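You operate a simulated robot arm through the tools that you are given. There is no shell and no other tool. Be economical: measure what you need, move in short steps, check, and stop when the job is done.

You are at the controls of a simulated two-armed robot. One attempt, no reset.

Task
Hold the blue tub on the top of the parts bench steady with one hand, lift the orange block out of it with the other and set it down on the top of the parts bench. Set down upright: orange block.

The check looks at the end state, three seconds after you hand in, the way a careful person would. Anything else that was tipped, shoved, dropped, spilled or broken makes it a failure.

Robot
Two 7-joint arms with two-finger parallel grippers on one trunk, on a base that drives. Base frame: it is fixed to the floor where the robot stands at the start and does not move with it; the origin is under the middle of the robot, x ahead of it, y to its left, z up. Lengths are in m, angles in rad, forces in N, time in s.
The left shoulder is at the start at [0.05, 0.161, 1.098], the right one opposite. With the tool pointing down near the work surface each hand reaches from about 0.22 to 0.68 m from the robot's upright axis, wherever it stands, measured 20 degrees to its own side. Places, roughly: top of the parts bench [0.8, -0.3, 0.8]. Payload 3.43 kg a hand.
The tool frame of a hand sits at the grasp point between the pads (the TCP): z along the fingers, y along the line on which they close. The tips reach 0.03 m beyond it. Largest opening 0.094 m; finger width 0.028, thickness 0.01; the body of the gripper, 0.05 by 0.096 m, starts 0.055 m behind the TCP.
Orientation is told as [roll, pitch, yaw] about the base's x, y, z axes, in that order, counted from this pose: with the fingers straight down and closing along the base's y, the tool's x points along the base's -x, its y along +y and its z along -z.

Tools
- The arms move only by the tool nudge_tool. It takes "left_motion", "right_motion" or both (then of equal length, played together; a hand with none holds still); each is a list of rows, each a list of 7 numbers: the turn, a rotation vector about the base's x, y, z in rad, then the shift along the base's x, y, z in cm, then the closure in counts, from 0 (fully open) to 255 (shut). In form: [[ax, ay, az, dx, dy, dz, fingers], ...]. A call has 1 to 8 rows; each row is the pose to reach, as a shift and turn from the pose commanded when the call began. Rows are played at 5 a second. More than 0.05 m and 0.15 rad between two rows, or a gripper value outside its range, and nothing of the call is played. Where a pose cannot be reached the arm comes as near as it can. A force on the tool above 40 N (or 10 N above the force at the start of the call, whichever is more), or a blocked arm, ends the call early, and 0.2 s more pass. Each finger travels about 0.045 m/s and halts on what it meets, pressing with about 23 N; the grip force reading is that of the motor and also rises with nothing between the fingers. The clock runs only during rows and for 0.2 s after the last one: add rows that repeat a pose to give the fingers time. The reply holds the time, the measured pose of the TCP, the force on the tool along the base axes, the opening and the grip force, in the units named above and with some noise, with the torque about the TCP (base axes, N m) and any sound that the robot's microphone picked up.
- Cameras (640 x 400 px; columns grow to the right, rows downward): "scene" is now at [0.1363, -0.0126, 1.237]; the picture's right is [0.08, -1.00, 0.00], its down [-0.38, -0.03, -0.92] and it looks along [0.92, 0.07, -0.38] (base axes); focal length 234 px, centre (320, 200). "left" rides on the left gripper at [0.076, -0.014, -0.103] in its tool frame; the picture's right is [0.18, 0.98, 0.00], its down [-0.75, 0.14, -0.64] and it looks along [-0.63, 0.12, 0.77] (tool axes); focal length 243 px, centre (320, 200). "right" rides on the right gripper at [0.076, 0.014, -0.103] in its tool frame; the picture's right is [-0.18, 0.98, 0.00], its down [-0.75, -0.14, -0.64] and it looks along [-0.63, -0.12, 0.77] (tool axes); focal length 243 px, centre (320, 200). There is no depth. A picture from a camera that has moved, and an enlarged one, comes with that camera's place and axes in the base frame and with its lens. The place of the scene camera against the robot may be out by one fixed shift of up to 0.025 m in any direction.
- capture(camera): a new picture of that camera. The clock stands still meanwhile.
- raise_lower(by): slides the trunk up (or, below 0, down) by that many m; the arms and the scene camera ride with it, the base frame stays. It gives what a move gives, with no picture.
- roll_base(legs): drives the robot by 1 to 6 legs, each [ahead, left, turn to the left] in m, m and rad, along the robot's own axes; the way and the turn of a leg run together, so that a leg with both is an arc; at most 1.5 m and 3.142 rad a leg. The arms and the cameras ride along, it lands a little off, and it stops where it bumps. It gives what a move gives.
- aim_head(pan, tilt): turns the head with the scene camera to pan (to the left, within 1.396 rad either way) and tilt (down, from -0.506 to 1.204), counted from straight ahead of the robot. It gives what a move gives.
- inspect(camera, box): a new picture of the part [left, top, right, bottom] of that camera's present view, enlarged. The clock stands still meanwhile.
- finish_job(): hands the job in; it is judged then, once.

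Go step by step. Nothing tells you exact positions but the pictures and the camera data: compare them with the known pose of the tool, close in by small moves and look again before you grip or let go. The budget is 120 turns and 88 pictures, counting those below and the enlarged ones. Unless the task says otherwise, let go and move clear before handing in, and close with one line.

The tools are called after "Call:" by a JSON object that holds its "op" and its "data". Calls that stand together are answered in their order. nudge_tool: Moves the arms, as the interface text tells. Its arguments: {"type":"object","properties":{"left_motion":{"type":"array"},"right_motion":{"type":"array"}},"required":[]} The other tools are called the same way: raise_lower (by) slides the trunk up or down; roll_base (legs) drives the base; aim_head (pan, tilt) turns the head that bears the scene camera; capture (camera) takes a picture; inspect (camera, box) takes an enlarged picture of a part of a camera's view; finish_job () hands the job in.

At the start:

```text
time: 0.0
left_ee_pos: [0.3979, 0.1033, 1.0899]
left_orientation: [-0.001, 0.0, 0.001]
left_force: [-0.5, 0.0, 0.4]
left_ft_torque: [-0.02, 0.01, -0.01]
left_width: 0.094
left_grasp_force: 0.1
right_ee_pos: [0.3689, -0.179, 1.1087]
right_orientation: [-0.002, -0.001, 0.0]
right_force: [-0.6, 1.2, -0.6]
right_ft_torque: [-0.03, -0.04, 0.0]
right_width: 0.0939
right_grasp_force: 0.1
trunk travel left (down, up): [-0.125, 0.142]
robot x, y, heading: [-0.0019, 0.0016, 0.002]
head pan, tilt: [0.077, 0.394]
```

scene: 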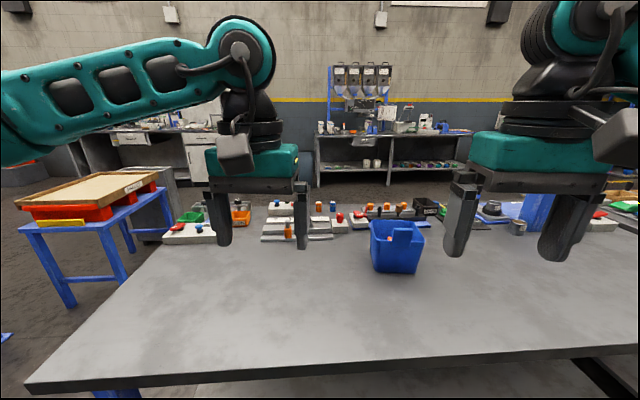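
right: 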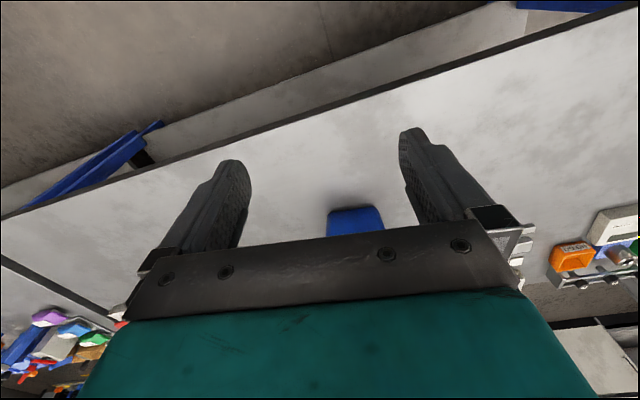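
left: 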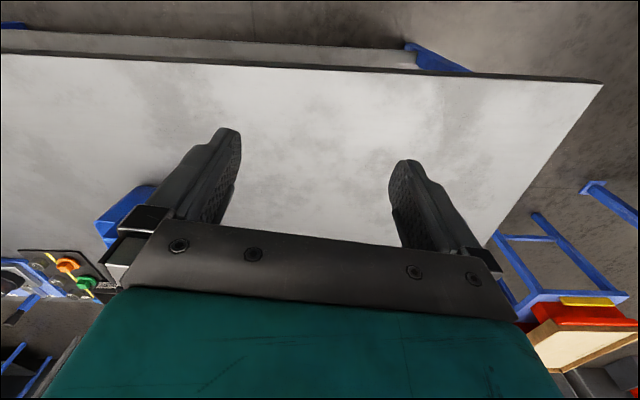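

I see the blue tub about x≈0.7, y≈-0.2 on the bench. I'll take enlarged views of it first.

Call:
{"op": "inspect", "data": {"camera": "scene", "box": [340, 190, 460, 290]}}

Call:
{"op": "inspect", "data": {"camera": "scene", "box": [160, 180, 640, 300]}}

```text
4.00 times, centred on (400, 240) of scene
camera zoom: at [0.1363, -0.0126, 1.237], right [0.08, -1.0, 0.0], down [-0.38, -0.03, -0.92], along [0.92, 0.07, -0.38], focal length 937 px, centre (0, 40)
```

zoom: 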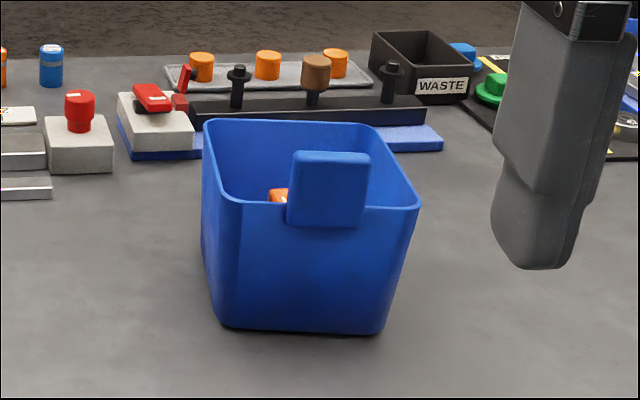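

```text
1.33 times, centred on (400, 240) of scene
camera zoom: at [0.1363, -0.0126, 1.237], right [0.08, -1.0, 0.0], down [-0.38, -0.03, -0.92], along [0.92, 0.07, -0.38], focal length 312 px, centre (213, 147)
```

zoom: 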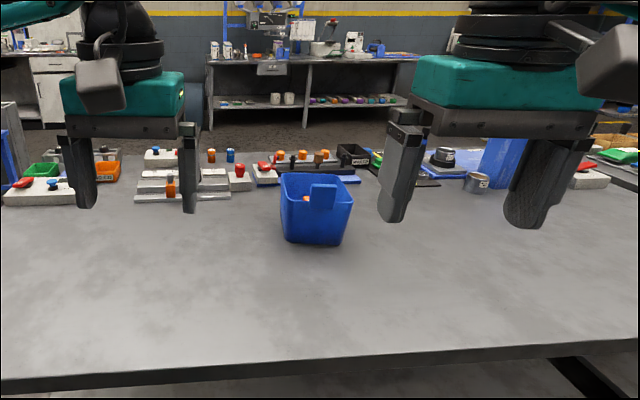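

The tub spans about x 0.67–0.78, y −0.24…−0.12, rim z≈0.91, with a tab on its near side up to z≈0.95. It is out of reach, so I'll drive a little closer and centre on it.

Call:
{"op": "roll_base", "data": {"legs": [[0, -0.16, 0], [0.13, 0, 0]]}}

Call:
{"op": "aim_head", "data": {"pan": 0.0, "tilt": 0.7}}

Call:
{"op": "capture", "data": {"camera": "scene"}}

Call:
{"op": "capture", "data": {"camera": "right"}}

```text
time: 2.3
left_ee_pos: [0.5262, -0.0551, 1.0894]
left_orientation: [0.0, 0.001, 0.0]
left_force: [0.4, 0.5, -0.8]
left_ft_torque: [-0.01, 0.01, -0.01]
left_width: 0.0939
left_grasp_force: 0.1
right_ee_pos: [0.4971, -0.3371, 1.1087]
right_orientation: [-0.001, 0.0, -0.005]
right_force: [0.1, -0.6, -0.3]
right_ft_torque: [-0.01, 0.01, 0.02]
right_width: 0.0942
right_grasp_force: 0.1
trunk travel left (down, up): [-0.125, 0.142]
robot x, y, heading: [0.1262, -0.1548, -0.001]
head pan, tilt: [0.077, 0.394]
```

```text
time: 3.1
left_ee_pos: [0.525, -0.054, 1.0902]
left_orientation: [-0.001, 0.001, -0.001]
left_force: [-0.3, -0.3, 0.8]
left_ft_torque: [-0.01, -0.02, -0.01]
left_width: 0.0941
left_grasp_force: 0.2
right_ee_pos: [0.4963, -0.3365, 1.1086]
right_orientation: [-0.003, 0.001, -0.003]
right_force: [-0.6, 0.4, 0.0]
right_ft_torque: [0.0, 0.0, 0.03]
right_width: 0.0945
right_grasp_force: 0.0
trunk travel left (down, up): [-0.125, 0.142]
robot x, y, heading: [0.1281, -0.1559, -0.003]
head pan, tilt: [0.0, 0.7]
```

```text
82 pictures are left
camera scene: at [0.2568, -0.1777, 1.2097], right [0.0, -1.0, 0.0], down [-0.64, 0.0, -0.77], along [0.77, 0.0, -0.64], focal length 234 px, centre (320, 200)
```

scene: 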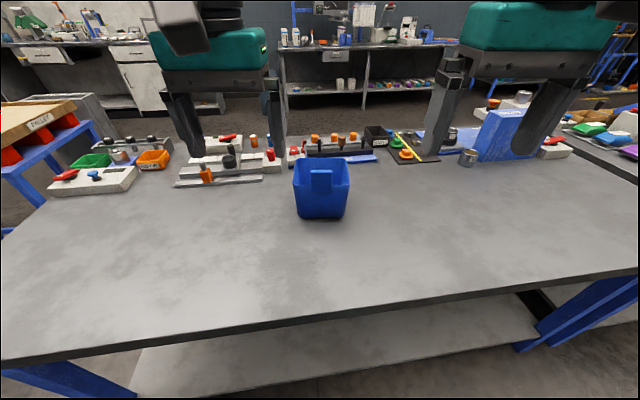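

```text
81 pictures are left
camera right: at [0.4196, -0.3221, 1.2119], right [0.19, 0.98, 0.0], down [0.75, -0.14, 0.64], along [0.63, -0.12, -0.77], focal length 243 px, centre (320, 200)
```

right: 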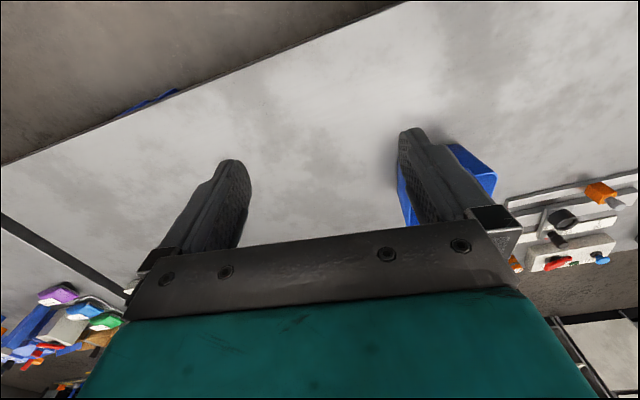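

The robot stands closer with the tub straight ahead. Now I'll move the right hand over to look into the tub, with the left hand shifting away to keep clear.

Call:
{"op": "nudge_tool", "data": {"left_motion": [[0, 0, 0, 0, 4, 0, 0], [0, 0, 0, 0, 8, 0, 0], [0, 0, 0, 0, 12, 0, 0], [0, 0, 0, 0, 14, 0, 0], [0, 0, 0, 0, 14, 0, 0]], "right_motion": [[0, 0, 0, 2, 3, 0, 0], [0, 0, 0, 4, 7, 0, 0], [0, 0, 0, 6, 11, 0, 0], [0, 0, 0, 8, 15, 0, 0], [0, 0, 0, 9, 15.5, 0, 0]]}}

Call:
{"op": "capture", "data": {"camera": "right"}}

```text
time: 4.3
left_ee_pos: [0.5247, 0.0837, 1.0899]
left_orientation: [-0.002, 0.0, 0.0]
left_force: [0.4, 1.0, 0.5]
left_ft_torque: [0.02, -0.02, 0.02]
left_width: 0.094
left_grasp_force: 0.1
right_ee_pos: [0.5884, -0.1827, 1.1101]
right_orientation: [-0.002, -0.001, -0.005]
right_force: [0.1, -0.6, 0.2]
right_ft_torque: [-0.02, 0.04, -0.01]
right_width: 0.094
right_grasp_force: 0.0
trunk travel left (down, up): [-0.125, 0.142]
robot x, y, heading: [0.128, -0.1574, -0.001]
head pan, tilt: [0.0, 0.7]
```

```text
80 pictures are left
camera right: at [0.5108, -0.1684, 1.2128], right [0.19, 0.98, 0.0], down [0.75, -0.14, 0.64], along [0.63, -0.12, -0.77], focal length 243 px, centre (320, 200)
```

right: 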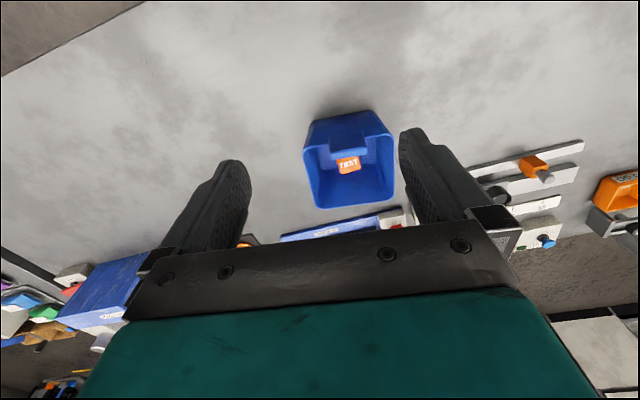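

The orange block is visible in the tub. I'll move further forward for a steeper view.

Call:
{"op": "nudge_tool", "data": {"right_motion": [[0, 0, 0, 4, 0, 0, 0], [0, 0, 0, 8, 0, 0, 0], [0, 0, 0, 11, 0, 0, 0], [0, 0, 0, 11, 0, 0, 0]]}}

Call:
{"op": "inspect", "data": {"camera": "right", "box": [240, 40, 400, 140]}}

```text
time: 5.3
left_ee_pos: [0.5264, 0.0832, 1.0889]
left_orientation: [0.0, 0.0, -0.002]
left_force: [-0.2, 0.2, 0.4]
left_ft_torque: [-0.02, -0.03, -0.04]
left_width: 0.0938
left_grasp_force: 0.1
right_ee_pos: [0.6967, -0.1856, 1.1102]
right_orientation: [-0.002, -0.002, -0.001]
right_force: [-1.4, -0.2, -0.7]
right_ft_torque: [-0.02, 0.03, 0.03]
right_width: 0.0938
right_grasp_force: 0.1
trunk travel left (down, up): [-0.125, 0.142]
robot x, y, heading: [0.1298, -0.158, -0.005]
head pan, tilt: [0.0, 0.7]
```

```text
4.00 times, centred on (320, 90) of right
camera zoom: at [0.6196, -0.1708, 1.214], right [0.19, 0.98, 0.0], down [0.75, -0.14, 0.64], along [0.63, -0.12, -0.77], focal length 970 px, centre (320, 640)
```

zoom: 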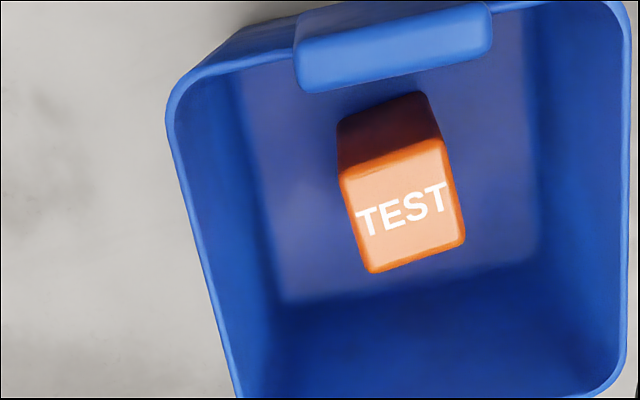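

The block (≈3 cm square, z≈0.80–0.885) stands in the tub centre at about (0.718, −0.162), yaw ≈0.15; the tab is about x 0.66–0.67, y −0.185…−0.138, z up to 0.95. The left hand will grip the tab by its edges from the front, with fingers tilted forward; I'll move the right hand aside first.

Call:
{"op": "nudge_tool", "data": {"right_motion": [[0, 0, 0, 0, -3, 1, 0], [0, 0, 0, 0, -6, 2, 0], [0, 0, 0, 0, -9, 3, 0], [0, 0, 0, 0, -12, 3, 0], [0, 0, 0, 0, -13, 3, 0], [0, 0, 0, 0, -13, 3, 0], [0, 0, 0, 0, -13, 3, 0], [0, 0, 0, 0, -13, 3, 0]], "left_motion": [[0, -0.14, 0, 0, 0, -2, 0], [0, -0.28, 0, 0, 0, -4, 0], [0, -0.42, 0, 0, 0, -6, 0], [0, -0.56, 0, 0, 0, -8, 0], [0, -0.7, 0, 0, 0, -10, 0], [0, -0.84, 0, 0, 0, -12, 0], [0, -0.98, 0, 0, 0, -14, 0], [0, -1.05, 0, 0, 0, -15.5, 0]]}}

Call:
{"op": "capture", "data": {"camera": "scene"}}

```text
time: 7.1
left_ee_pos: [0.5551, 0.0837, 0.9369]
left_orientation: [-0.001, -1.018, -0.012]
left_force: [0.6, -0.1, -0.2]
left_ft_torque: [-0.01, 0.0, 0.01]
left_width: 0.0942
left_grasp_force: 0.1
left hand out of reach, approached as far as the arm can: row 6, 7, 8
right_ee_pos: [0.6963, -0.3099, 1.1379]
right_orientation: [-0.002, -0.001, -0.004]
right_force: [0.0, -0.2, -0.7]
right_ft_torque: [0.01, 0.0, -0.01]
right_width: 0.094
right_grasp_force: 0.1
trunk travel left (down, up): [-0.125, 0.142]
robot x, y, heading: [0.1264, -0.1601, -0.0]
head pan, tilt: [0.0, 0.7]
```

```text
78 pictures are left
camera scene: at [0.2567, -0.1776, 1.2097], right [0.0, -1.0, 0.0], down [-0.64, 0.0, -0.77], along [0.77, 0.0, -0.64], focal length 234 px, centre (320, 200)
```

scene: 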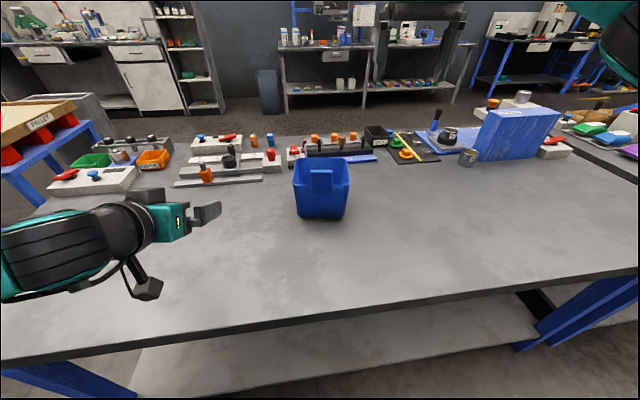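

The left hand is tilted forward at z≈0.937. Next, slide it in front of the tub, staying clear of the tab.

Call:
{"op": "nudge_tool", "data": {"left_motion": [[0, 0, 0, 1, -4, 0, 0], [0, 0, 0, 2, -8, 0, 0], [0, 0, 0, 3, -12, 0, 0], [0, 0, 0, 4, -16, 0, 0], [0, 0, 0, 4, -20, 0, 0], [0, 0, 0, 4, -24.3, 0, 0], [0, 0, 0, 4, -24.3, 0, 0]]}}

Call:
{"op": "capture", "data": {"camera": "left"}}

Call:
{"op": "capture", "data": {"camera": "scene"}}

```text
time: 8.7
left_ee_pos: [0.5953, -0.1585, 0.9365]
left_orientation: [0.002, -1.05, -0.002]
left_force: [0.3, 0.8, -0.3]
left_ft_torque: [-0.02, -0.03, 0.02]
left_width: 0.0942
left_grasp_force: 0.1
left hand out of reach, approached as far as the arm can: row 1
right_ee_pos: [0.697, -0.3111, 1.1384]
right_orientation: [-0.002, 0.0, -0.002]
right_force: [0.3, 0.6, -0.4]
right_ft_torque: [-0.04, 0.02, -0.01]
right_width: 0.0939
right_grasp_force: 0.1
trunk travel left (down, up): [-0.125, 0.142]
robot x, y, heading: [0.1246, -0.1561, -0.003]
head pan, tilt: [0.0, 0.7]
```

```text
77 pictures are left
camera left: at [0.4691, -0.1733, 0.9225], right [-0.09, 0.98, -0.16], down [-0.18, 0.14, 0.97], along [0.98, 0.12, 0.17], focal length 243 px, centre (320, 200)
```

left: 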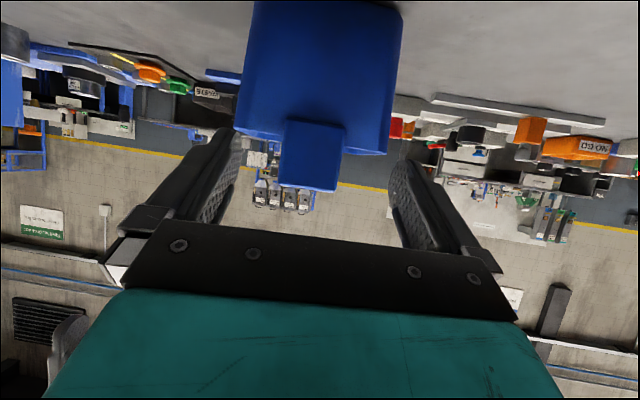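

```text
76 pictures are left
camera scene: at [0.2568, -0.1776, 1.2097], right [0.0, -1.0, 0.0], down [-0.64, 0.0, -0.76], along [0.76, 0.0, -0.64], focal length 234 px, centre (320, 200)
```

scene: 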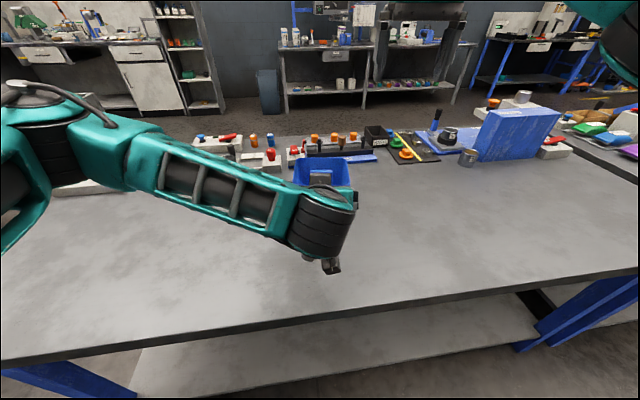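

The tab is centred between the fingers (y≈−0.160, top z≈0.949). I advance so that the pads straddle its upper part just above the rim.

Call:
{"op": "nudge_tool", "data": {"left_motion": [[0, 0, 0, 1.5, -0.1, 0.4, 0], [0, 0, 0, 3, -0.1, 0.4, 0], [0, 0, 0, 4.6, -0.1, 0.4, 0], [0, 0, 0, 4.6, -0.1, 0.4, 0]]}}

Call:
{"op": "capture", "data": {"camera": "left"}}

Call:
{"op": "capture", "data": {"camera": "scene"}}

```text
time: 9.7
left_ee_pos: [0.6396, -0.1587, 0.9408]
left_orientation: [0.002, -1.05, -0.004]
left_force: [0.4, 0.6, -0.9]
left_ft_torque: [-0.01, 0.01, 0.05]
left_width: 0.0939
left_grasp_force: 0.1
right_ee_pos: [0.6958, -0.3101, 1.1381]
right_orientation: [-0.003, -0.001, -0.003]
right_force: [-0.5, 0.3, -0.4]
right_ft_torque: [0.01, 0.01, 0.0]
right_width: 0.094
right_grasp_force: 0.1
trunk travel left (down, up): [-0.125, 0.142]
robot x, y, heading: [0.1294, -0.158, -0.006]
head pan, tilt: [0.0, 0.7]
```

```text
75 pictures are left
camera left: at [0.5135, -0.1733, 0.9264], right [-0.09, 0.98, -0.16], down [-0.18, 0.14, 0.97], along [0.98, 0.12, 0.17], focal length 243 px, centre (320, 200)
```

left: 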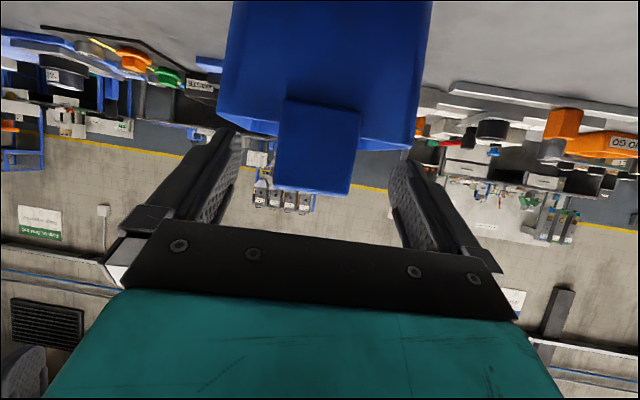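

```text
74 pictures are left
camera scene: at [0.2568, -0.1777, 1.2097], right [0.0, -1.0, 0.0], down [-0.64, 0.0, -0.76], along [0.76, 0.0, -0.64], focal length 234 px, centre (320, 200)
```

scene: 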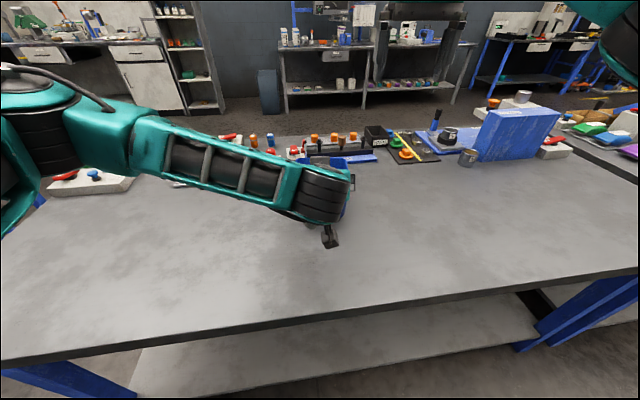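

The tab appears between the fingers at roughly x≈0.66; I'll check the centring in an enlarged view before closing.

Call:
{"op": "inspect", "data": {"camera": "left", "box": [200, 80, 440, 230]}}

```text
2.67 times, centred on (320, 155) of left
camera zoom: at [0.5135, -0.1733, 0.9264], right [-0.09, 0.98, -0.16], down [-0.18, 0.14, 0.97], along [0.98, 0.12, 0.17], focal length 647 px, centre (320, 320)
```

zoom: 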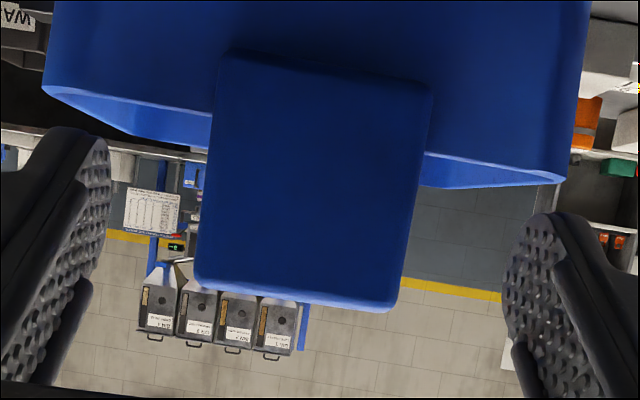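

The fingers straddle the tab with good centring. I advance 8 mm more for pad contact and close gently.

Call:
{"op": "nudge_tool", "data": {"left_motion": [[0, 0, 0, 0.4, 0, 0.2, 0], [0, 0, 0, 0.8, 0, 0.2, 0], [0, 0, 0, 0.8, 0, 0.2, 60], [0, 0, 0, 0.8, 0, 0.2, 110], [0, 0, 0, 0.8, 0, 0.2, 140], [0, 0, 0, 0.8, 0, 0.2, 160], [0, 0, 0, 0.8, 0, 0.2, 180], [0, 0, 0, 0.8, 0, 0.2, 180]]}}

Call:
{"op": "inspect", "data": {"camera": "left", "box": [200, 80, 440, 230]}}

```text
time: 11.5
left_ee_pos: [0.6496, -0.1596, 0.9427]
left_orientation: [0.001, -1.05, -0.004]
left_force: [0.2, -1.2, 0.0]
left_ft_torque: [-0.13, -0.04, -0.07]
left_width: 0.0472
left_grasp_force: 22.7
right_ee_pos: [0.6972, -0.311, 1.1384]
right_orientation: [-0.002, -0.001, -0.002]
right_force: [0.5, 0.6, -0.2]
right_ft_torque: [0.02, -0.01, 0.04]
right_width: 0.0939
right_grasp_force: 0.0
trunk travel left (down, up): [-0.125, 0.142]
robot x, y, heading: [0.1302, -0.1529, -0.003]
head pan, tilt: [0.0, 0.7]
```

```text
2.67 times, centred on (320, 155) of left
camera zoom: at [0.5227, -0.1733, 0.9283], right [-0.09, 0.98, -0.16], down [-0.18, 0.14, 0.97], along [0.98, 0.12, 0.17], focal length 647 px, centre (320, 320)
```

zoom: 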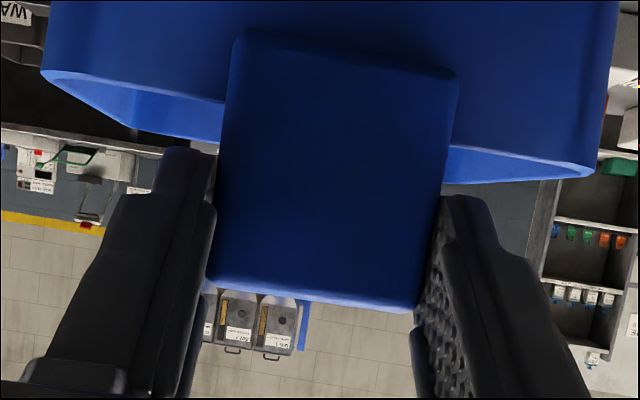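

The tab is held (width 0.047, 23 N). Now the right hand moves above the tub, tilted so that its camera clears the tab, yawed ≈0.15 with the fingers partly closed.

Call:
{"op": "nudge_tool", "data": {"right_motion": [[-0.006, 0.08, 0.03, 0.5, 2, 0, 30], [-0.012, 0.16, 0.06, 1, 5, 0, 60], [-0.018, 0.24, 0.09, 1.5, 8, 0, 80], [-0.024, 0.32, 0.12, 2, 11.5, -2, 80], [-0.03, 0.4, 0.15, 2.3, 14.9, -4, 80], [-0.03, 0.4, 0.15, 2.3, 14.9, -8, 80], [-0.03, 0.4, 0.15, 2.3, 14.9, -8, 80]]}}

Call:
{"op": "capture", "data": {"camera": "right"}}

Call:
{"op": "capture", "data": {"camera": "scene"}}

```text
time: 13.1
left_ee_pos: [0.6485, -0.1582, 0.9424]
left_orientation: [0.001, -1.05, -0.003]
left_force: [-0.9, 0.3, 0.1]
left_ft_torque: [-0.19, -0.03, -0.02]
left_width: 0.0473
left_grasp_force: 23.0
right_ee_pos: [0.6408, -0.1913, 1.0714]
right_orientation: [-0.001, 0.398, 0.151]
right_force: [-0.6, -0.6, -0.1]
right_ft_torque: [-0.01, 0.0, 0.05]
right_width: 0.0645
right_grasp_force: 0.1
right hand out of reach, approached as far as the arm can: row 2, 3, 4, 5, 6, 7
trunk travel left (down, up): [-0.125, 0.142]
robot x, y, heading: [0.1304, -0.158, -0.001]
head pan, tilt: [0.0, 0.7]
```

```text
71 pictures are left
camera right: at [0.6093, -0.1828, 1.1953], right [0.02, 1.0, -0.07], down [0.95, 0.0, 0.3], along [0.3, -0.08, -0.95], focal length 243 px, centre (320, 200)
```

right: 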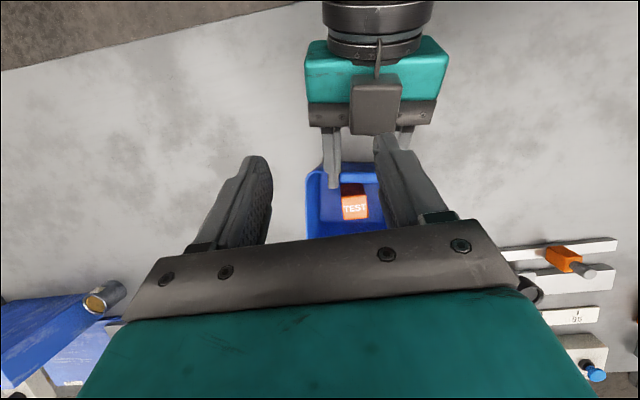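

```text
70 pictures are left
camera scene: at [0.2567, -0.1777, 1.2097], right [0.0, -1.0, 0.0], down [-0.64, 0.0, -0.77], along [0.77, 0.0, -0.64], focal length 234 px, centre (320, 200)
```

scene: 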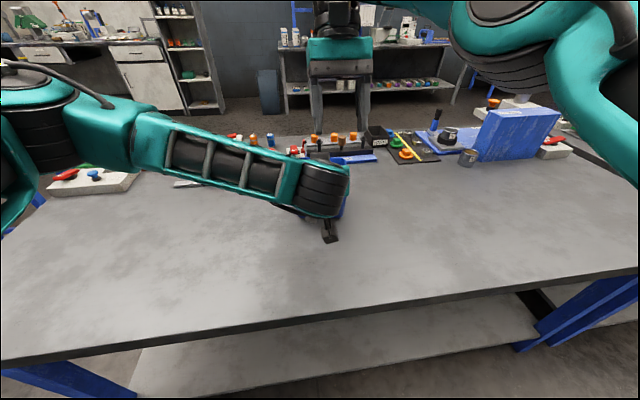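

Tilt 0.4 is too far out for reach; I reduce it to 0.2 and move forward, keeping off the left hand.

Call:
{"op": "nudge_tool", "data": {"right_motion": [[0.01, -0.07, 0, 2, 0.5, 0, 80], [0.02, -0.14, 0, 4, 1, 0, 80], [0.03, -0.2, 0, 6, 1.8, 0, 80], [0.03, -0.2, 0, 7.5, 2.8, -3, 80], [0.03, -0.2, 0, 7.5, 2.8, -6, 80], [0.03, -0.2, 0, 7.5, 2.8, -6, 80]]}}

Call:
{"op": "capture", "data": {"camera": "right"}}

Call:
{"op": "capture", "data": {"camera": "scene"}}

```text
time: 14.5
left_ee_pos: [0.6491, -0.1578, 0.9428]
left_orientation: [0.001, -1.052, -0.002]
left_force: [-2.0, 0.5, 1.3]
left_ft_torque: [-0.22, -0.05, -0.03]
left_width: 0.0473
left_grasp_force: 22.8
right_ee_pos: [0.6888, -0.1696, 1.0092]
right_orientation: [-0.002, 0.198, 0.147]
right_force: [0.4, -0.2, -0.4]
right_ft_torque: [0.02, 0.01, -0.03]
right_width: 0.0645
right_grasp_force: 0.1
right hand out of reach, approached as far as the arm can: row 1, 2, 3, 4, 5, 6
trunk travel left (down, up): [-0.125, 0.142]
robot x, y, heading: [0.1288, -0.1562, 0.001]
head pan, tilt: [0.0, 0.7]
```

```text
69 pictures are left
camera right: at [0.632, -0.1626, 1.1245], right [0.03, 1.0, -0.04], down [0.88, -0.01, 0.48], along [0.48, -0.05, -0.88], focal length 243 px, centre (320, 200)
```

right: 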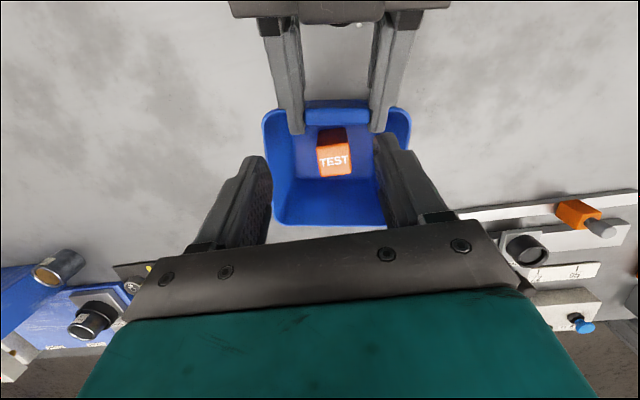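

```text
68 pictures are left
camera scene: at [0.2566, -0.1776, 1.2097], right [0.0, -1.0, 0.0], down [-0.64, 0.0, -0.77], along [0.77, 0.0, -0.64], focal length 234 px, centre (320, 200)
```

scene: 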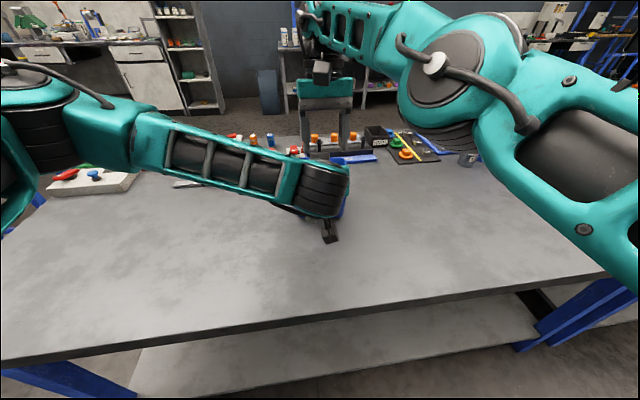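

The right hand is at x≈0.689, above the tub front. I take an enlarged look to refine the block's position before descending.

Call:
{"op": "inspect", "data": {"camera": "right", "box": [240, 90, 440, 240]}}

Call:
{"op": "inspect", "data": {"camera": "scene", "box": [260, 40, 420, 240]}}

```text
2.67 times, centred on (340, 165) of right
camera zoom: at [0.632, -0.1626, 1.1245], right [0.03, 1.0, -0.04], down [0.88, -0.01, 0.48], along [0.48, -0.05, -0.88], focal length 647 px, centre (267, 293)
```

zoom: 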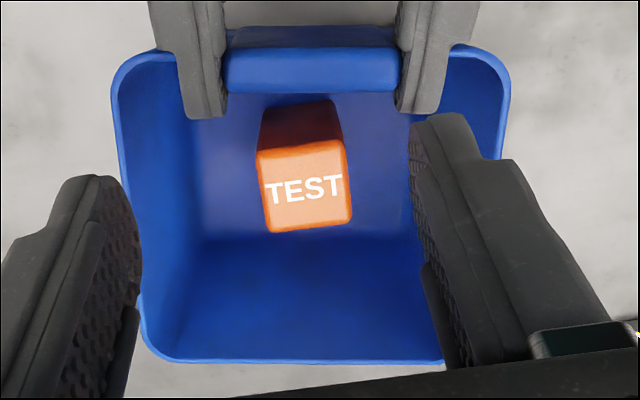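

```text
2.00 times, centred on (340, 140) of scene
camera zoom: at [0.2566, -0.1776, 1.2097], right [0.0, -1.0, 0.0], down [-0.64, 0.0, -0.77], along [0.77, 0.0, -0.64], focal length 468 px, centre (280, 320)
```

zoom: 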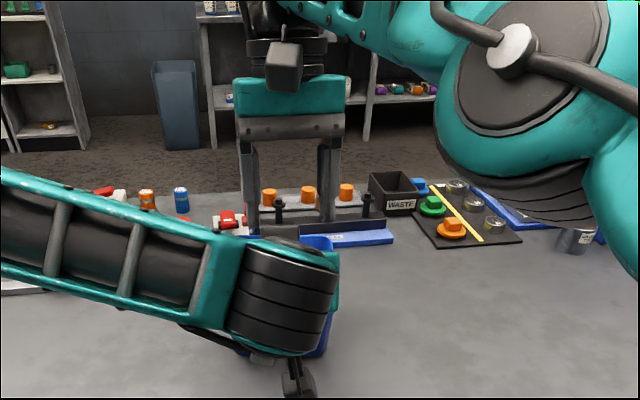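

Block centre refined to (0.717, −0.160), top z≈0.883, yaw≈0.12. I move forward and slightly down, staying above the tab and left fingers.

Call:
{"op": "nudge_tool", "data": {"right_motion": [[0, 0, -0.03, 1, 0.5, -0.8, 80], [0, 0, -0.03, 2, 1, -1.6, 80], [0, 0, -0.03, 2.9, 1, -2.4, 80], [0, 0, -0.03, 2.9, 1, -2.4, 80]]}}

Call:
{"op": "capture", "data": {"camera": "right"}}

```text
time: 15.5
left_ee_pos: [0.6486, -0.16, 0.9432]
left_orientation: [0.002, -1.051, -0.003]
left_force: [-0.4, 0.8, 0.6]
left_ft_torque: [-0.15, -0.03, -0.07]
left_width: 0.0475
left_grasp_force: 23.0
right_ee_pos: [0.6897, -0.1606, 0.9864]
right_orientation: [-0.001, 0.196, 0.118]
right_force: [0.7, -1.0, 0.4]
right_ft_torque: [0.0, -0.01, -0.01]
right_width: 0.0647
right_grasp_force: 0.0
right hand out of reach, approached as far as the arm can: row 1, 2, 3, 4
trunk travel left (down, up): [-0.125, 0.142]
robot x, y, heading: [0.1265, -0.1565, -0.008]
head pan, tilt: [0.0, 0.7]
```

```text
65 pictures are left
camera right: at [0.6328, -0.1519, 1.1026], right [0.06, 1.0, -0.04], down [0.88, -0.04, 0.48], along [0.48, -0.06, -0.88], focal length 243 px, centre (320, 200)
```

right: 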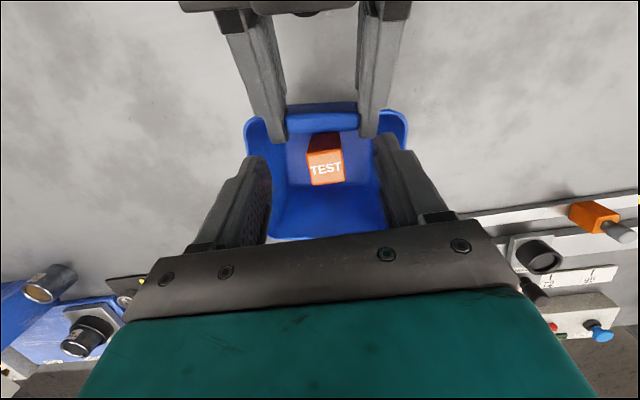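

The reach is still limited at tilt 0.2, so I reduce the tilt to about 0.08 up here and see how far forward it gets.

Call:
{"op": "nudge_tool", "data": {"right_motion": [[0.007, -0.06, 0, 1.5, 0, 0, 80], [0.014, -0.12, 0, 2.8, 0, 0, 80], [0.014, -0.12, 0, 2.8, 0, 0, 80]]}}

```text
time: 16.3
left_ee_pos: [0.6481, -0.1586, 0.9438]
left_orientation: [0.003, -1.051, -0.001]
left_force: [0.5, 0.4, 0.3]
left_ft_torque: [-0.18, -0.05, 0.0]
left_width: 0.0476
left_grasp_force: 22.8
right_ee_pos: [0.712, -0.1598, 0.9872]
right_orientation: [-0.002, 0.076, 0.118]
right_force: [0.4, -0.2, 0.5]
right_ft_torque: [0.0, -0.01, -0.04]
right_width: 0.0646
right_grasp_force: 0.1
right hand out of reach, approached as far as the arm can: row 1, 2, 3
trunk travel left (down, up): [-0.125, 0.142]
robot x, y, heading: [0.1304, -0.1595, -0.003]
head pan, tilt: [0.0, 0.7]
```

x≈0.712 is adequate. Descend in small steps to just above the block and look.

Call:
{"op": "nudge_tool", "data": {"right_motion": [[0, 0, 0, 0, 0, -2, 80], [0, 0, 0, 0, 0, -4, 80], [0, 0, 0, 0, 0, -6, 80], [0, 0, 0, 0, 0, -7, 80], [0, 0, 0, 0, 0, -7, 80]]}}

Call:
{"op": "capture", "data": {"camera": "right"}}

Call:
{"op": "capture", "data": {"camera": "left"}}

Call:
{"op": "inspect", "data": {"camera": "scene", "box": [260, 90, 420, 240]}}

```text
time: 17.5
left_ee_pos: [0.6493, -0.1583, 0.9421]
left_orientation: [0.003, -1.05, -0.004]
left_force: [0.5, 0.1, -0.1]
left_ft_torque: [-0.1, 0.02, 0.0]
left_width: 0.0473
left_grasp_force: 23.2
right_ee_pos: [0.7128, -0.1597, 0.9185]
right_orientation: [-0.002, 0.077, 0.119]
right_force: [0.0, -1.6, -0.2]
right_ft_torque: [0.04, 0.02, 0.03]
right_width: 0.0643
right_grasp_force: 0.1
trunk travel left (down, up): [-0.125, 0.142]
robot x, y, heading: [0.1228, -0.1553, -0.006]
head pan, tilt: [0.0, 0.7]
```

```text
64 pictures are left
camera right: at [0.6425, -0.1535, 1.0268], right [0.07, 1.0, -0.02], down [0.81, -0.04, 0.58], along [0.58, -0.05, -0.81], focal length 243 px, centre (320, 200)
```

right: 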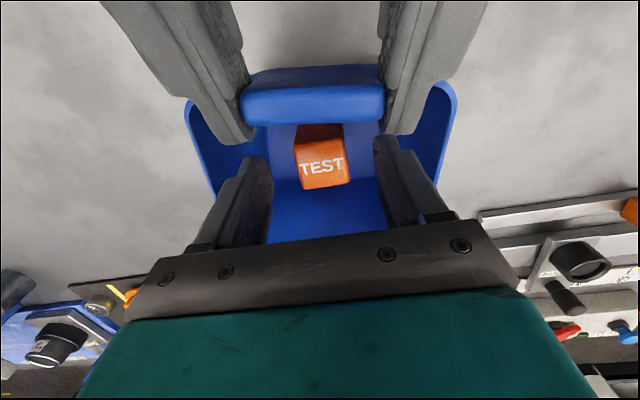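

```text
63 pictures are left
camera left: at [0.5227, -0.1732, 0.9283], right [-0.09, 0.98, -0.16], down [-0.18, 0.14, 0.97], along [0.98, 0.12, 0.17], focal length 243 px, centre (320, 200)
```

left: 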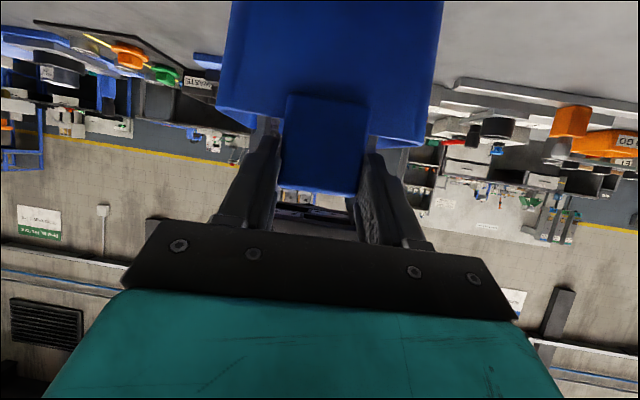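

```text
2.67 times, centred on (340, 165) of scene
camera zoom: at [0.2567, -0.1777, 1.2097], right [0.0, -1.0, 0.0], down [-0.64, 0.0, -0.77], along [0.77, 0.0, -0.64], focal length 625 px, centre (267, 293)
```

zoom: 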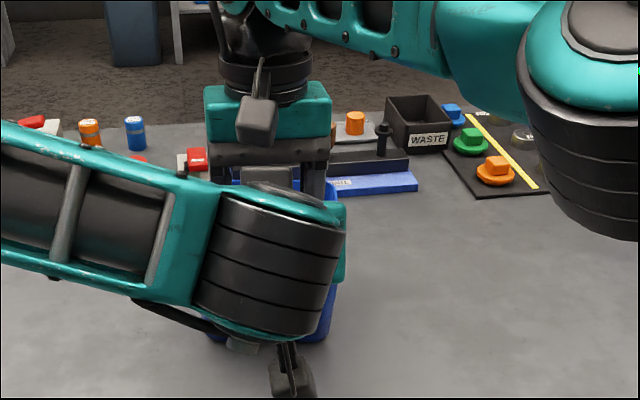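

The block sits centred between the fingers. I descend about 4 cm to the grasp height in small steps.

Call:
{"op": "nudge_tool", "data": {"right_motion": [[0, 0, 0, 0.1, 0, -1, 80], [0, 0, 0, 0.2, 0, -2, 80], [0, 0, 0, 0.2, 0, -3, 80], [0, 0, 0, 0.2, 0, -4, 80], [0, 0, 0, 0.2, 0, -4.1, 80]]}}

Call:
{"op": "capture", "data": {"camera": "right"}}

```text
time: 18.7
left_ee_pos: [0.6485, -0.1591, 0.9433]
left_orientation: [0.001, -1.049, -0.004]
left_force: [-0.2, -1.1, -0.5]
left_ft_torque: [-0.04, 0.1, -0.04]
left_width: 0.0474
left_grasp_force: 22.9
right_ee_pos: [0.7136, -0.16, 0.8765]
right_orientation: [-0.002, 0.076, 0.119]
right_force: [-0.8, 0.2, 0.4]
right_ft_torque: [0.0, 0.01, 0.02]
right_width: 0.0644
right_grasp_force: 0.0
trunk travel left (down, up): [-0.125, 0.142]
robot x, y, heading: [0.1273, -0.1553, -0.004]
head pan, tilt: [0.0, 0.7]
```

```text
61 pictures are left
camera right: at [0.6445, -0.1536, 0.985], right [0.07, 1.0, -0.02], down [0.81, -0.04, 0.58], along [0.58, -0.05, -0.81], focal length 243 px, centre (320, 200)
```

right: 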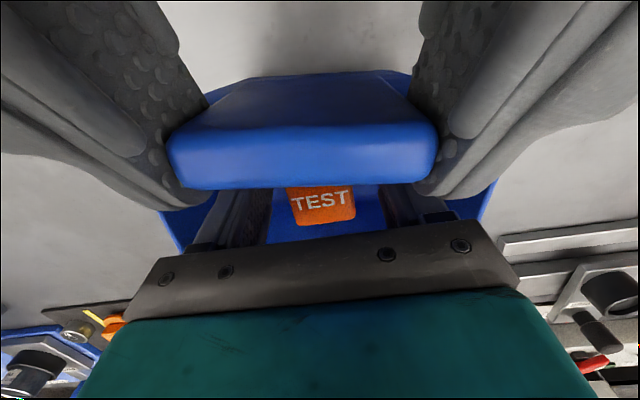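

No contact, and the block is between the fingers. Close the right gripper.

Call:
{"op": "nudge_tool", "data": {"right_motion": [[0, 0, 0, 0, 0, 0, 110], [0, 0, 0, 0, 0, 0, 140], [0, 0, 0, 0, 0, 0, 170], [0, 0, 0, 0, 0, 0, 200], [0, 0, 0, 0, 0, 0, 220], [0, 0, 0, 0, 0, 0, 220]]}}

```text
time: 20.1
left_ee_pos: [0.6486, -0.1598, 0.9427]
left_orientation: [0.003, -1.051, -0.002]
left_force: [0.0, -0.8, 0.0]
left_ft_torque: [-0.06, 0.07, 0.02]
left_width: 0.0475
left_grasp_force: 23.3
right_ee_pos: [0.7145, -0.1598, 0.8757]
right_orientation: [-0.001, 0.078, 0.118]
right_force: [0.1, 0.0, -0.2]
right_ft_torque: [0.04, 0.02, 0.0]
right_width: 0.0398
right_grasp_force: 23.1
trunk travel left (down, up): [-0.125, 0.142]
robot x, y, heading: [0.1293, -0.1575, -0.002]
head pan, tilt: [0.0, 0.7]
```

The grip stopped at 0.040 m with 23 N. Lift slowly a little and check.

Call:
{"op": "nudge_tool", "data": {"right_motion": [[0, 0, 0, 0, 0, 1, 220], [0, 0, 0, 0, 0, 2, 220], [0, 0, 0, 0, 0, 3, 220], [0, 0, 0, 0, 0, 4, 220]]}}

Call:
{"op": "capture", "data": {"camera": "right"}}

```text
time: 21.1
left_ee_pos: [0.6482, -0.158, 0.9425]
left_orientation: [0.007, -1.047, -0.006]
left_force: [-0.9, 1.2, 1.8]
left_ft_torque: [0.14, 0.04, 0.04]
left_width: 0.0472
left_grasp_force: 23.1
right_ee_pos: [0.7136, -0.1607, 0.9181]
right_orientation: [-0.001, 0.079, 0.119]
right_force: [0.2, -0.5, -0.5]
right_ft_torque: [0.01, 0.01, 0.0]
right_width: 0.0397
right_grasp_force: 23.4
trunk travel left (down, up): [-0.125, 0.142]
robot x, y, heading: [0.1268, -0.1543, 0.001]
head pan, tilt: [0.0, 0.7]
```

```text
60 pictures are left
camera right: at [0.6431, -0.1545, 1.0268], right [0.06, 1.0, -0.02], down [0.81, -0.04, 0.58], along [0.58, -0.05, -0.81], focal length 243 px, centre (320, 200)
```

right: 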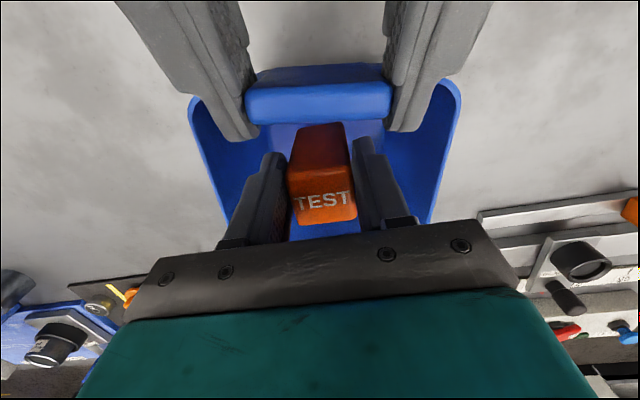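

The block comes up with the gripper. Next I lift on, tilting slightly forward to keep reach and stay away from the tab.

Call:
{"op": "nudge_tool", "data": {"right_motion": [[0, 0, 0, 0, 0, 1.5, 220], [0, 0, 0, 0, 0, 3, 220], [0.007, -0.06, 0, 0, 0, 4.5, 220], [0.014, -0.12, 0, 0, 0, 6, 220], [0.014, -0.12, 0, 0, 0, 8, 220], [0.014, -0.12, 0, 0, 0, 10, 220], [0.014, -0.12, 0, 0, 0, 12, 220], [0.014, -0.12, 0, 0, 0, 12.5, 220]]}}

Call:
{"op": "capture", "data": {"camera": "right"}}

Call:
{"op": "capture", "data": {"camera": "scene"}}

```text
time: 22.9
left_ee_pos: [0.6489, -0.158, 0.9429]
left_orientation: [0.001, -1.051, -0.003]
left_force: [-0.7, 0.5, -0.8]
left_ft_torque: [-0.04, 0.09, -0.03]
left_width: 0.0476
left_grasp_force: 23.1
right_ee_pos: [0.7133, -0.1618, 1.0426]
right_orientation: [-0.004, -0.042, 0.119]
right_force: [-0.5, -0.2, -1.2]
right_ft_torque: [0.0, 0.02, 0.05]
right_width: 0.0397
right_grasp_force: 23.4
trunk travel left (down, up): [-0.125, 0.142]
robot x, y, heading: [0.1274, -0.1572, -0.003]
head pan, tilt: [0.0, 0.7]
```

```text
59 pictures are left
camera right: at [0.6313, -0.1573, 1.1421], right [0.07, 1.0, 0.0], down [0.74, -0.05, 0.67], along [0.67, -0.04, -0.74], focal length 243 px, centre (320, 200)
```

right: 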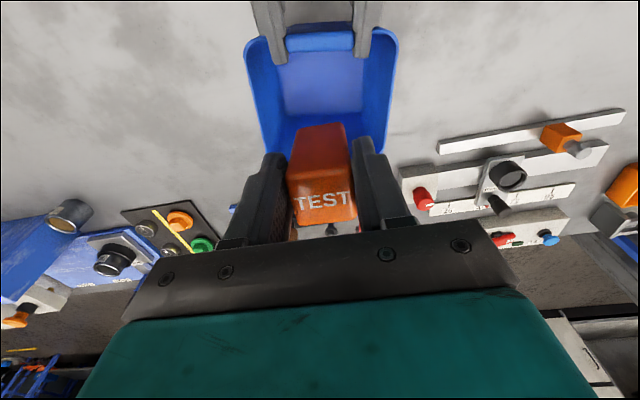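

```text
58 pictures are left
camera scene: at [0.2569, -0.1777, 1.2096], right [0.0, -1.0, 0.0], down [-0.64, 0.0, -0.76], along [0.76, 0.0, -0.64], focal length 234 px, centre (320, 200)
```

scene: 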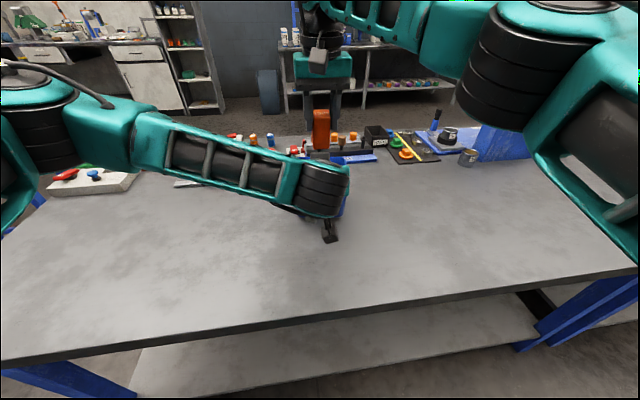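

The block hangs clear above the tub (bottom z≈0.97). Carry it right to open bench at about (0.66, −0.36) and restore the tilt.

Call:
{"op": "nudge_tool", "data": {"right_motion": [[0, 0, 0, 0, -3, 0.5, 220], [0, 0, 0, 0, -7, 0.5, 220], [0, 0, 0, -1, -11, 0.5, 220], [0, 0, 0, -3, -15, 0.5, 220], [-0.007, 0.06, 0, -5, -18, 0, 220], [-0.014, 0.12, 0, -6, -20, -2, 220], [-0.014, 0.12, 0, -6, -20, -6, 220], [-0.014, 0.12, 0, -6, -20, -10, 220]]}}

Call:
{"op": "capture", "data": {"camera": "right"}}

Call:
{"op": "capture", "data": {"camera": "scene"}}

```text
time: 24.7
left_ee_pos: [0.6502, -0.1593, 0.9429]
left_orientation: [0.003, -1.052, -0.002]
left_force: [-0.2, -0.4, -0.7]
left_ft_torque: [-0.01, 0.08, 0.02]
left_width: 0.0476
left_grasp_force: 22.8
right_ee_pos: [0.6533, -0.3606, 0.942]
right_orientation: [-0.001, 0.078, 0.119]
right_force: [-0.7, 0.1, -0.1]
right_ft_torque: [0.01, 0.04, -0.02]
right_width: 0.0397
right_grasp_force: 22.9
trunk travel left (down, up): [-0.125, 0.142]
robot x, y, heading: [0.1298, -0.1576, -0.002]
head pan, tilt: [0.0, 0.7]
```

```text
57 pictures are left
camera right: at [0.5834, -0.3535, 1.0499], right [0.07, 1.0, -0.02], down [0.81, -0.04, 0.58], along [0.58, -0.05, -0.81], focal length 243 px, centre (320, 200)
```

right: 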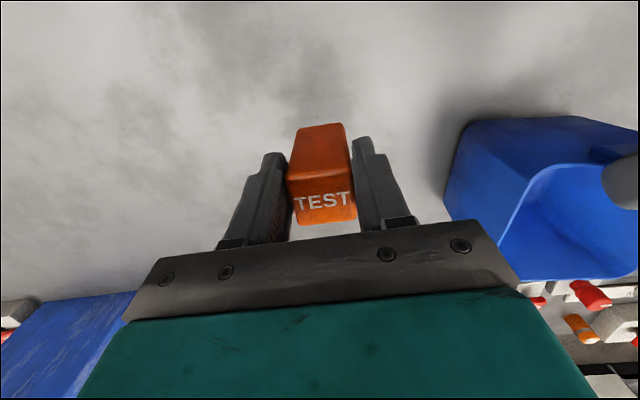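

```text
56 pictures are left
camera scene: at [0.2571, -0.1778, 1.2097], right [0.0, -1.0, 0.0], down [-0.64, 0.0, -0.76], along [0.76, 0.0, -0.64], focal length 234 px, centre (320, 200)
```

scene: 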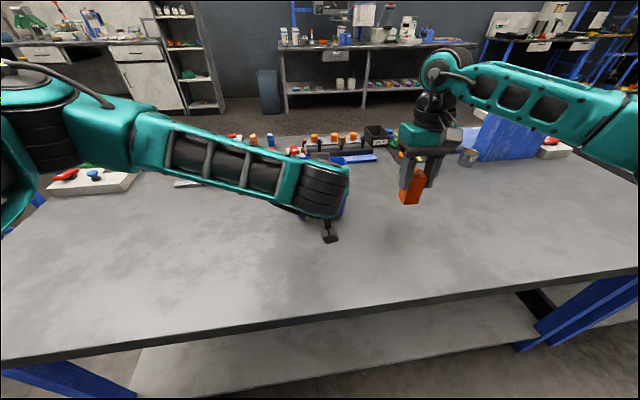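

The block is over clear bench. Lower to about 1 cm above the surface and look.

Call:
{"op": "nudge_tool", "data": {"right_motion": [[0, 0, 0, 0, 0, -2, 220], [0, 0, 0, 0, 0, -4, 220], [0, 0, 0, 0, 0, -5.5, 220], [0, 0, 0, 0, 0, -5.8, 220], [0, 0, 0, 0, 0, -5.8, 220]]}}

Call:
{"op": "inspect", "data": {"camera": "scene", "box": [370, 140, 470, 240]}}

```text
time: 25.9
left_ee_pos: [0.6488, -0.1578, 0.9431]
left_orientation: [0.001, -1.052, -0.004]
left_force: [-0.9, -0.1, -1.7]
left_ft_torque: [-0.03, 0.06, 0.0]
left_width: 0.0473
left_grasp_force: 22.9
right_ee_pos: [0.654, -0.3589, 0.8848]
right_orientation: [-0.002, 0.077, 0.119]
right_force: [0.1, 0.4, -1.5]
right_ft_torque: [-0.01, -0.03, 0.01]
right_width: 0.0401
right_grasp_force: 23.0
trunk travel left (down, up): [-0.125, 0.142]
robot x, y, heading: [0.1282, -0.1579, -0.006]
head pan, tilt: [0.0, 0.7]
```

```text
4.00 times, centred on (420, 190) of scene
camera zoom: at [0.257, -0.1777, 1.2096], right [0.0, -1.0, 0.0], down [-0.64, 0.0, -0.76], along [0.76, 0.0, -0.64], focal length 937 px, centre (-80, 240)
```

zoom: 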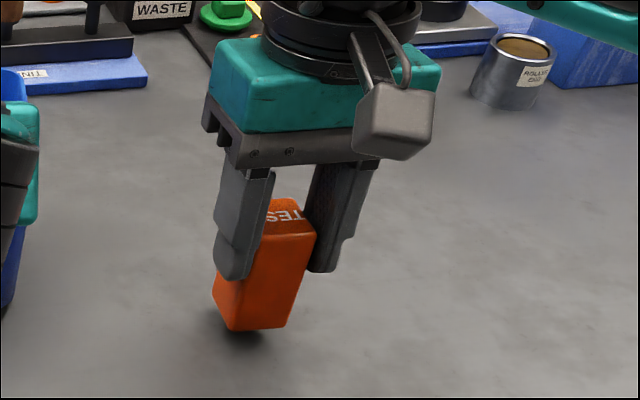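

The shadow shows a gap of about a centimetre. I lower in millimetre steps, watching the force.

Call:
{"op": "nudge_tool", "data": {"right_motion": [[0, 0, 0, 0, 0, -0.3, 220], [0, 0, 0, 0, 0, -0.6, 220], [0, 0, 0, 0, 0, -0.9, 220], [0, 0, 0, 0, 0, -0.9, 220]]}}

Call:
{"op": "inspect", "data": {"camera": "scene", "box": [370, 140, 470, 240]}}

```text
time: 26.9
left_ee_pos: [0.6487, -0.1593, 0.943]
left_orientation: [0.003, -1.05, -0.002]
left_force: [-0.3, -0.1, -0.9]
left_ft_torque: [-0.01, 0.09, -0.01]
left_width: 0.0475
left_grasp_force: 22.4
right_ee_pos: [0.6543, -0.3605, 0.8752]
right_orientation: [-0.002, 0.076, 0.12]
right_force: [0.4, 0.5, -1.3]
right_ft_torque: [-0.01, -0.01, -0.03]
right_width: 0.0395
right_grasp_force: 22.5
trunk travel left (down, up): [-0.125, 0.142]
robot x, y, heading: [0.1288, -0.1561, -0.003]
head pan, tilt: [0.0, 0.7]
```

```text
4.00 times, centred on (420, 190) of scene
camera zoom: at [0.257, -0.1777, 1.2096], right [0.0, -1.0, 0.0], down [-0.64, 0.0, -0.76], along [0.76, 0.0, -0.64], focal length 937 px, centre (-80, 240)
```

zoom: 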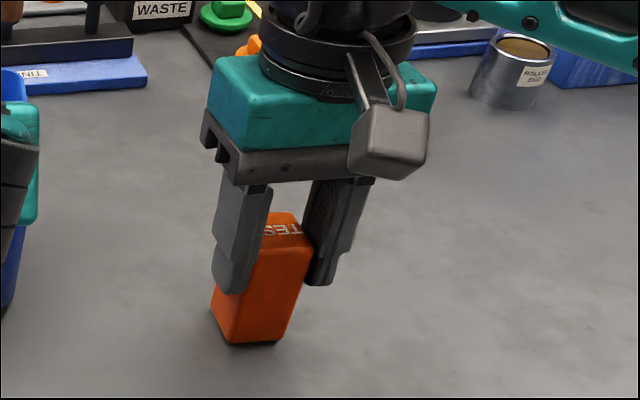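

Nearly touching. Two more millimetres, then again, reading the force.

Call:
{"op": "nudge_tool", "data": {"right_motion": [[0, 0, 0, 0, 0, -0.1, 220], [0, 0, 0, 0, 0, -0.2, 220], [0, 0, 0, 0, 0, -0.2, 220]]}}

Call:
{"op": "nudge_tool", "data": {"right_motion": [[0, 0, 0, 0, 0, -0.1, 220], [0, 0, 0, 0, 0, -0.2, 220], [0, 0, 0, 0, 0, -0.2, 220]]}}

Call:
{"op": "inspect", "data": {"camera": "scene", "box": [370, 140, 470, 240]}}

```text
time: 27.7
left_ee_pos: [0.649, -0.1581, 0.9435]
left_orientation: [0.002, -1.05, -0.002]
left_force: [-0.4, -0.2, -1.4]
left_ft_torque: [0.0, 0.07, 0.01]
left_width: 0.0475
left_grasp_force: 23.5
right_ee_pos: [0.6541, -0.3603, 0.8737]
right_orientation: [-0.004, 0.077, 0.119]
right_force: [-0.5, 0.1, 6.6]
right_ft_torque: [0.03, 0.15, 0.03]
right_width: 0.0396
right_grasp_force: 23.1
trunk travel left (down, up): [-0.125, 0.142]
robot x, y, heading: [0.1299, -0.1582, -0.007]
head pan, tilt: [0.0, 0.7]
```

```text
time: 28.5
left_ee_pos: [0.6484, -0.1578, 0.9433]
left_orientation: [0.003, -1.053, -0.003]
left_force: [0.3, -0.8, -1.3]
left_ft_torque: [-0.02, 0.06, -0.02]
left_width: 0.0475
left_grasp_force: 23.1
right_ee_pos: [0.6534, -0.3604, 0.8721]
right_orientation: [-0.003, 0.073, 0.119]
right_force: [-0.9, -2.8, 20.2]
right_ft_torque: [-0.04, 0.09, 0.04]
right_width: 0.04
right_grasp_force: 23.0
trunk travel left (down, up): [-0.125, 0.142]
robot x, y, heading: [0.1281, -0.1566, 0.002]
head pan, tilt: [0.0, 0.7]
```

```text
4.00 times, centred on (420, 190) of scene
camera zoom: at [0.2553, -0.1774, 1.21], right [0.0, -1.0, 0.0], down [-0.64, 0.0, -0.77], along [0.77, 0.0, -0.64], focal length 937 px, centre (-80, 240)
```

zoom: 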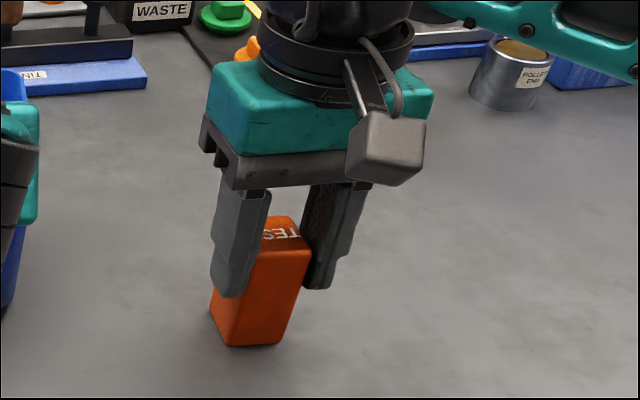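

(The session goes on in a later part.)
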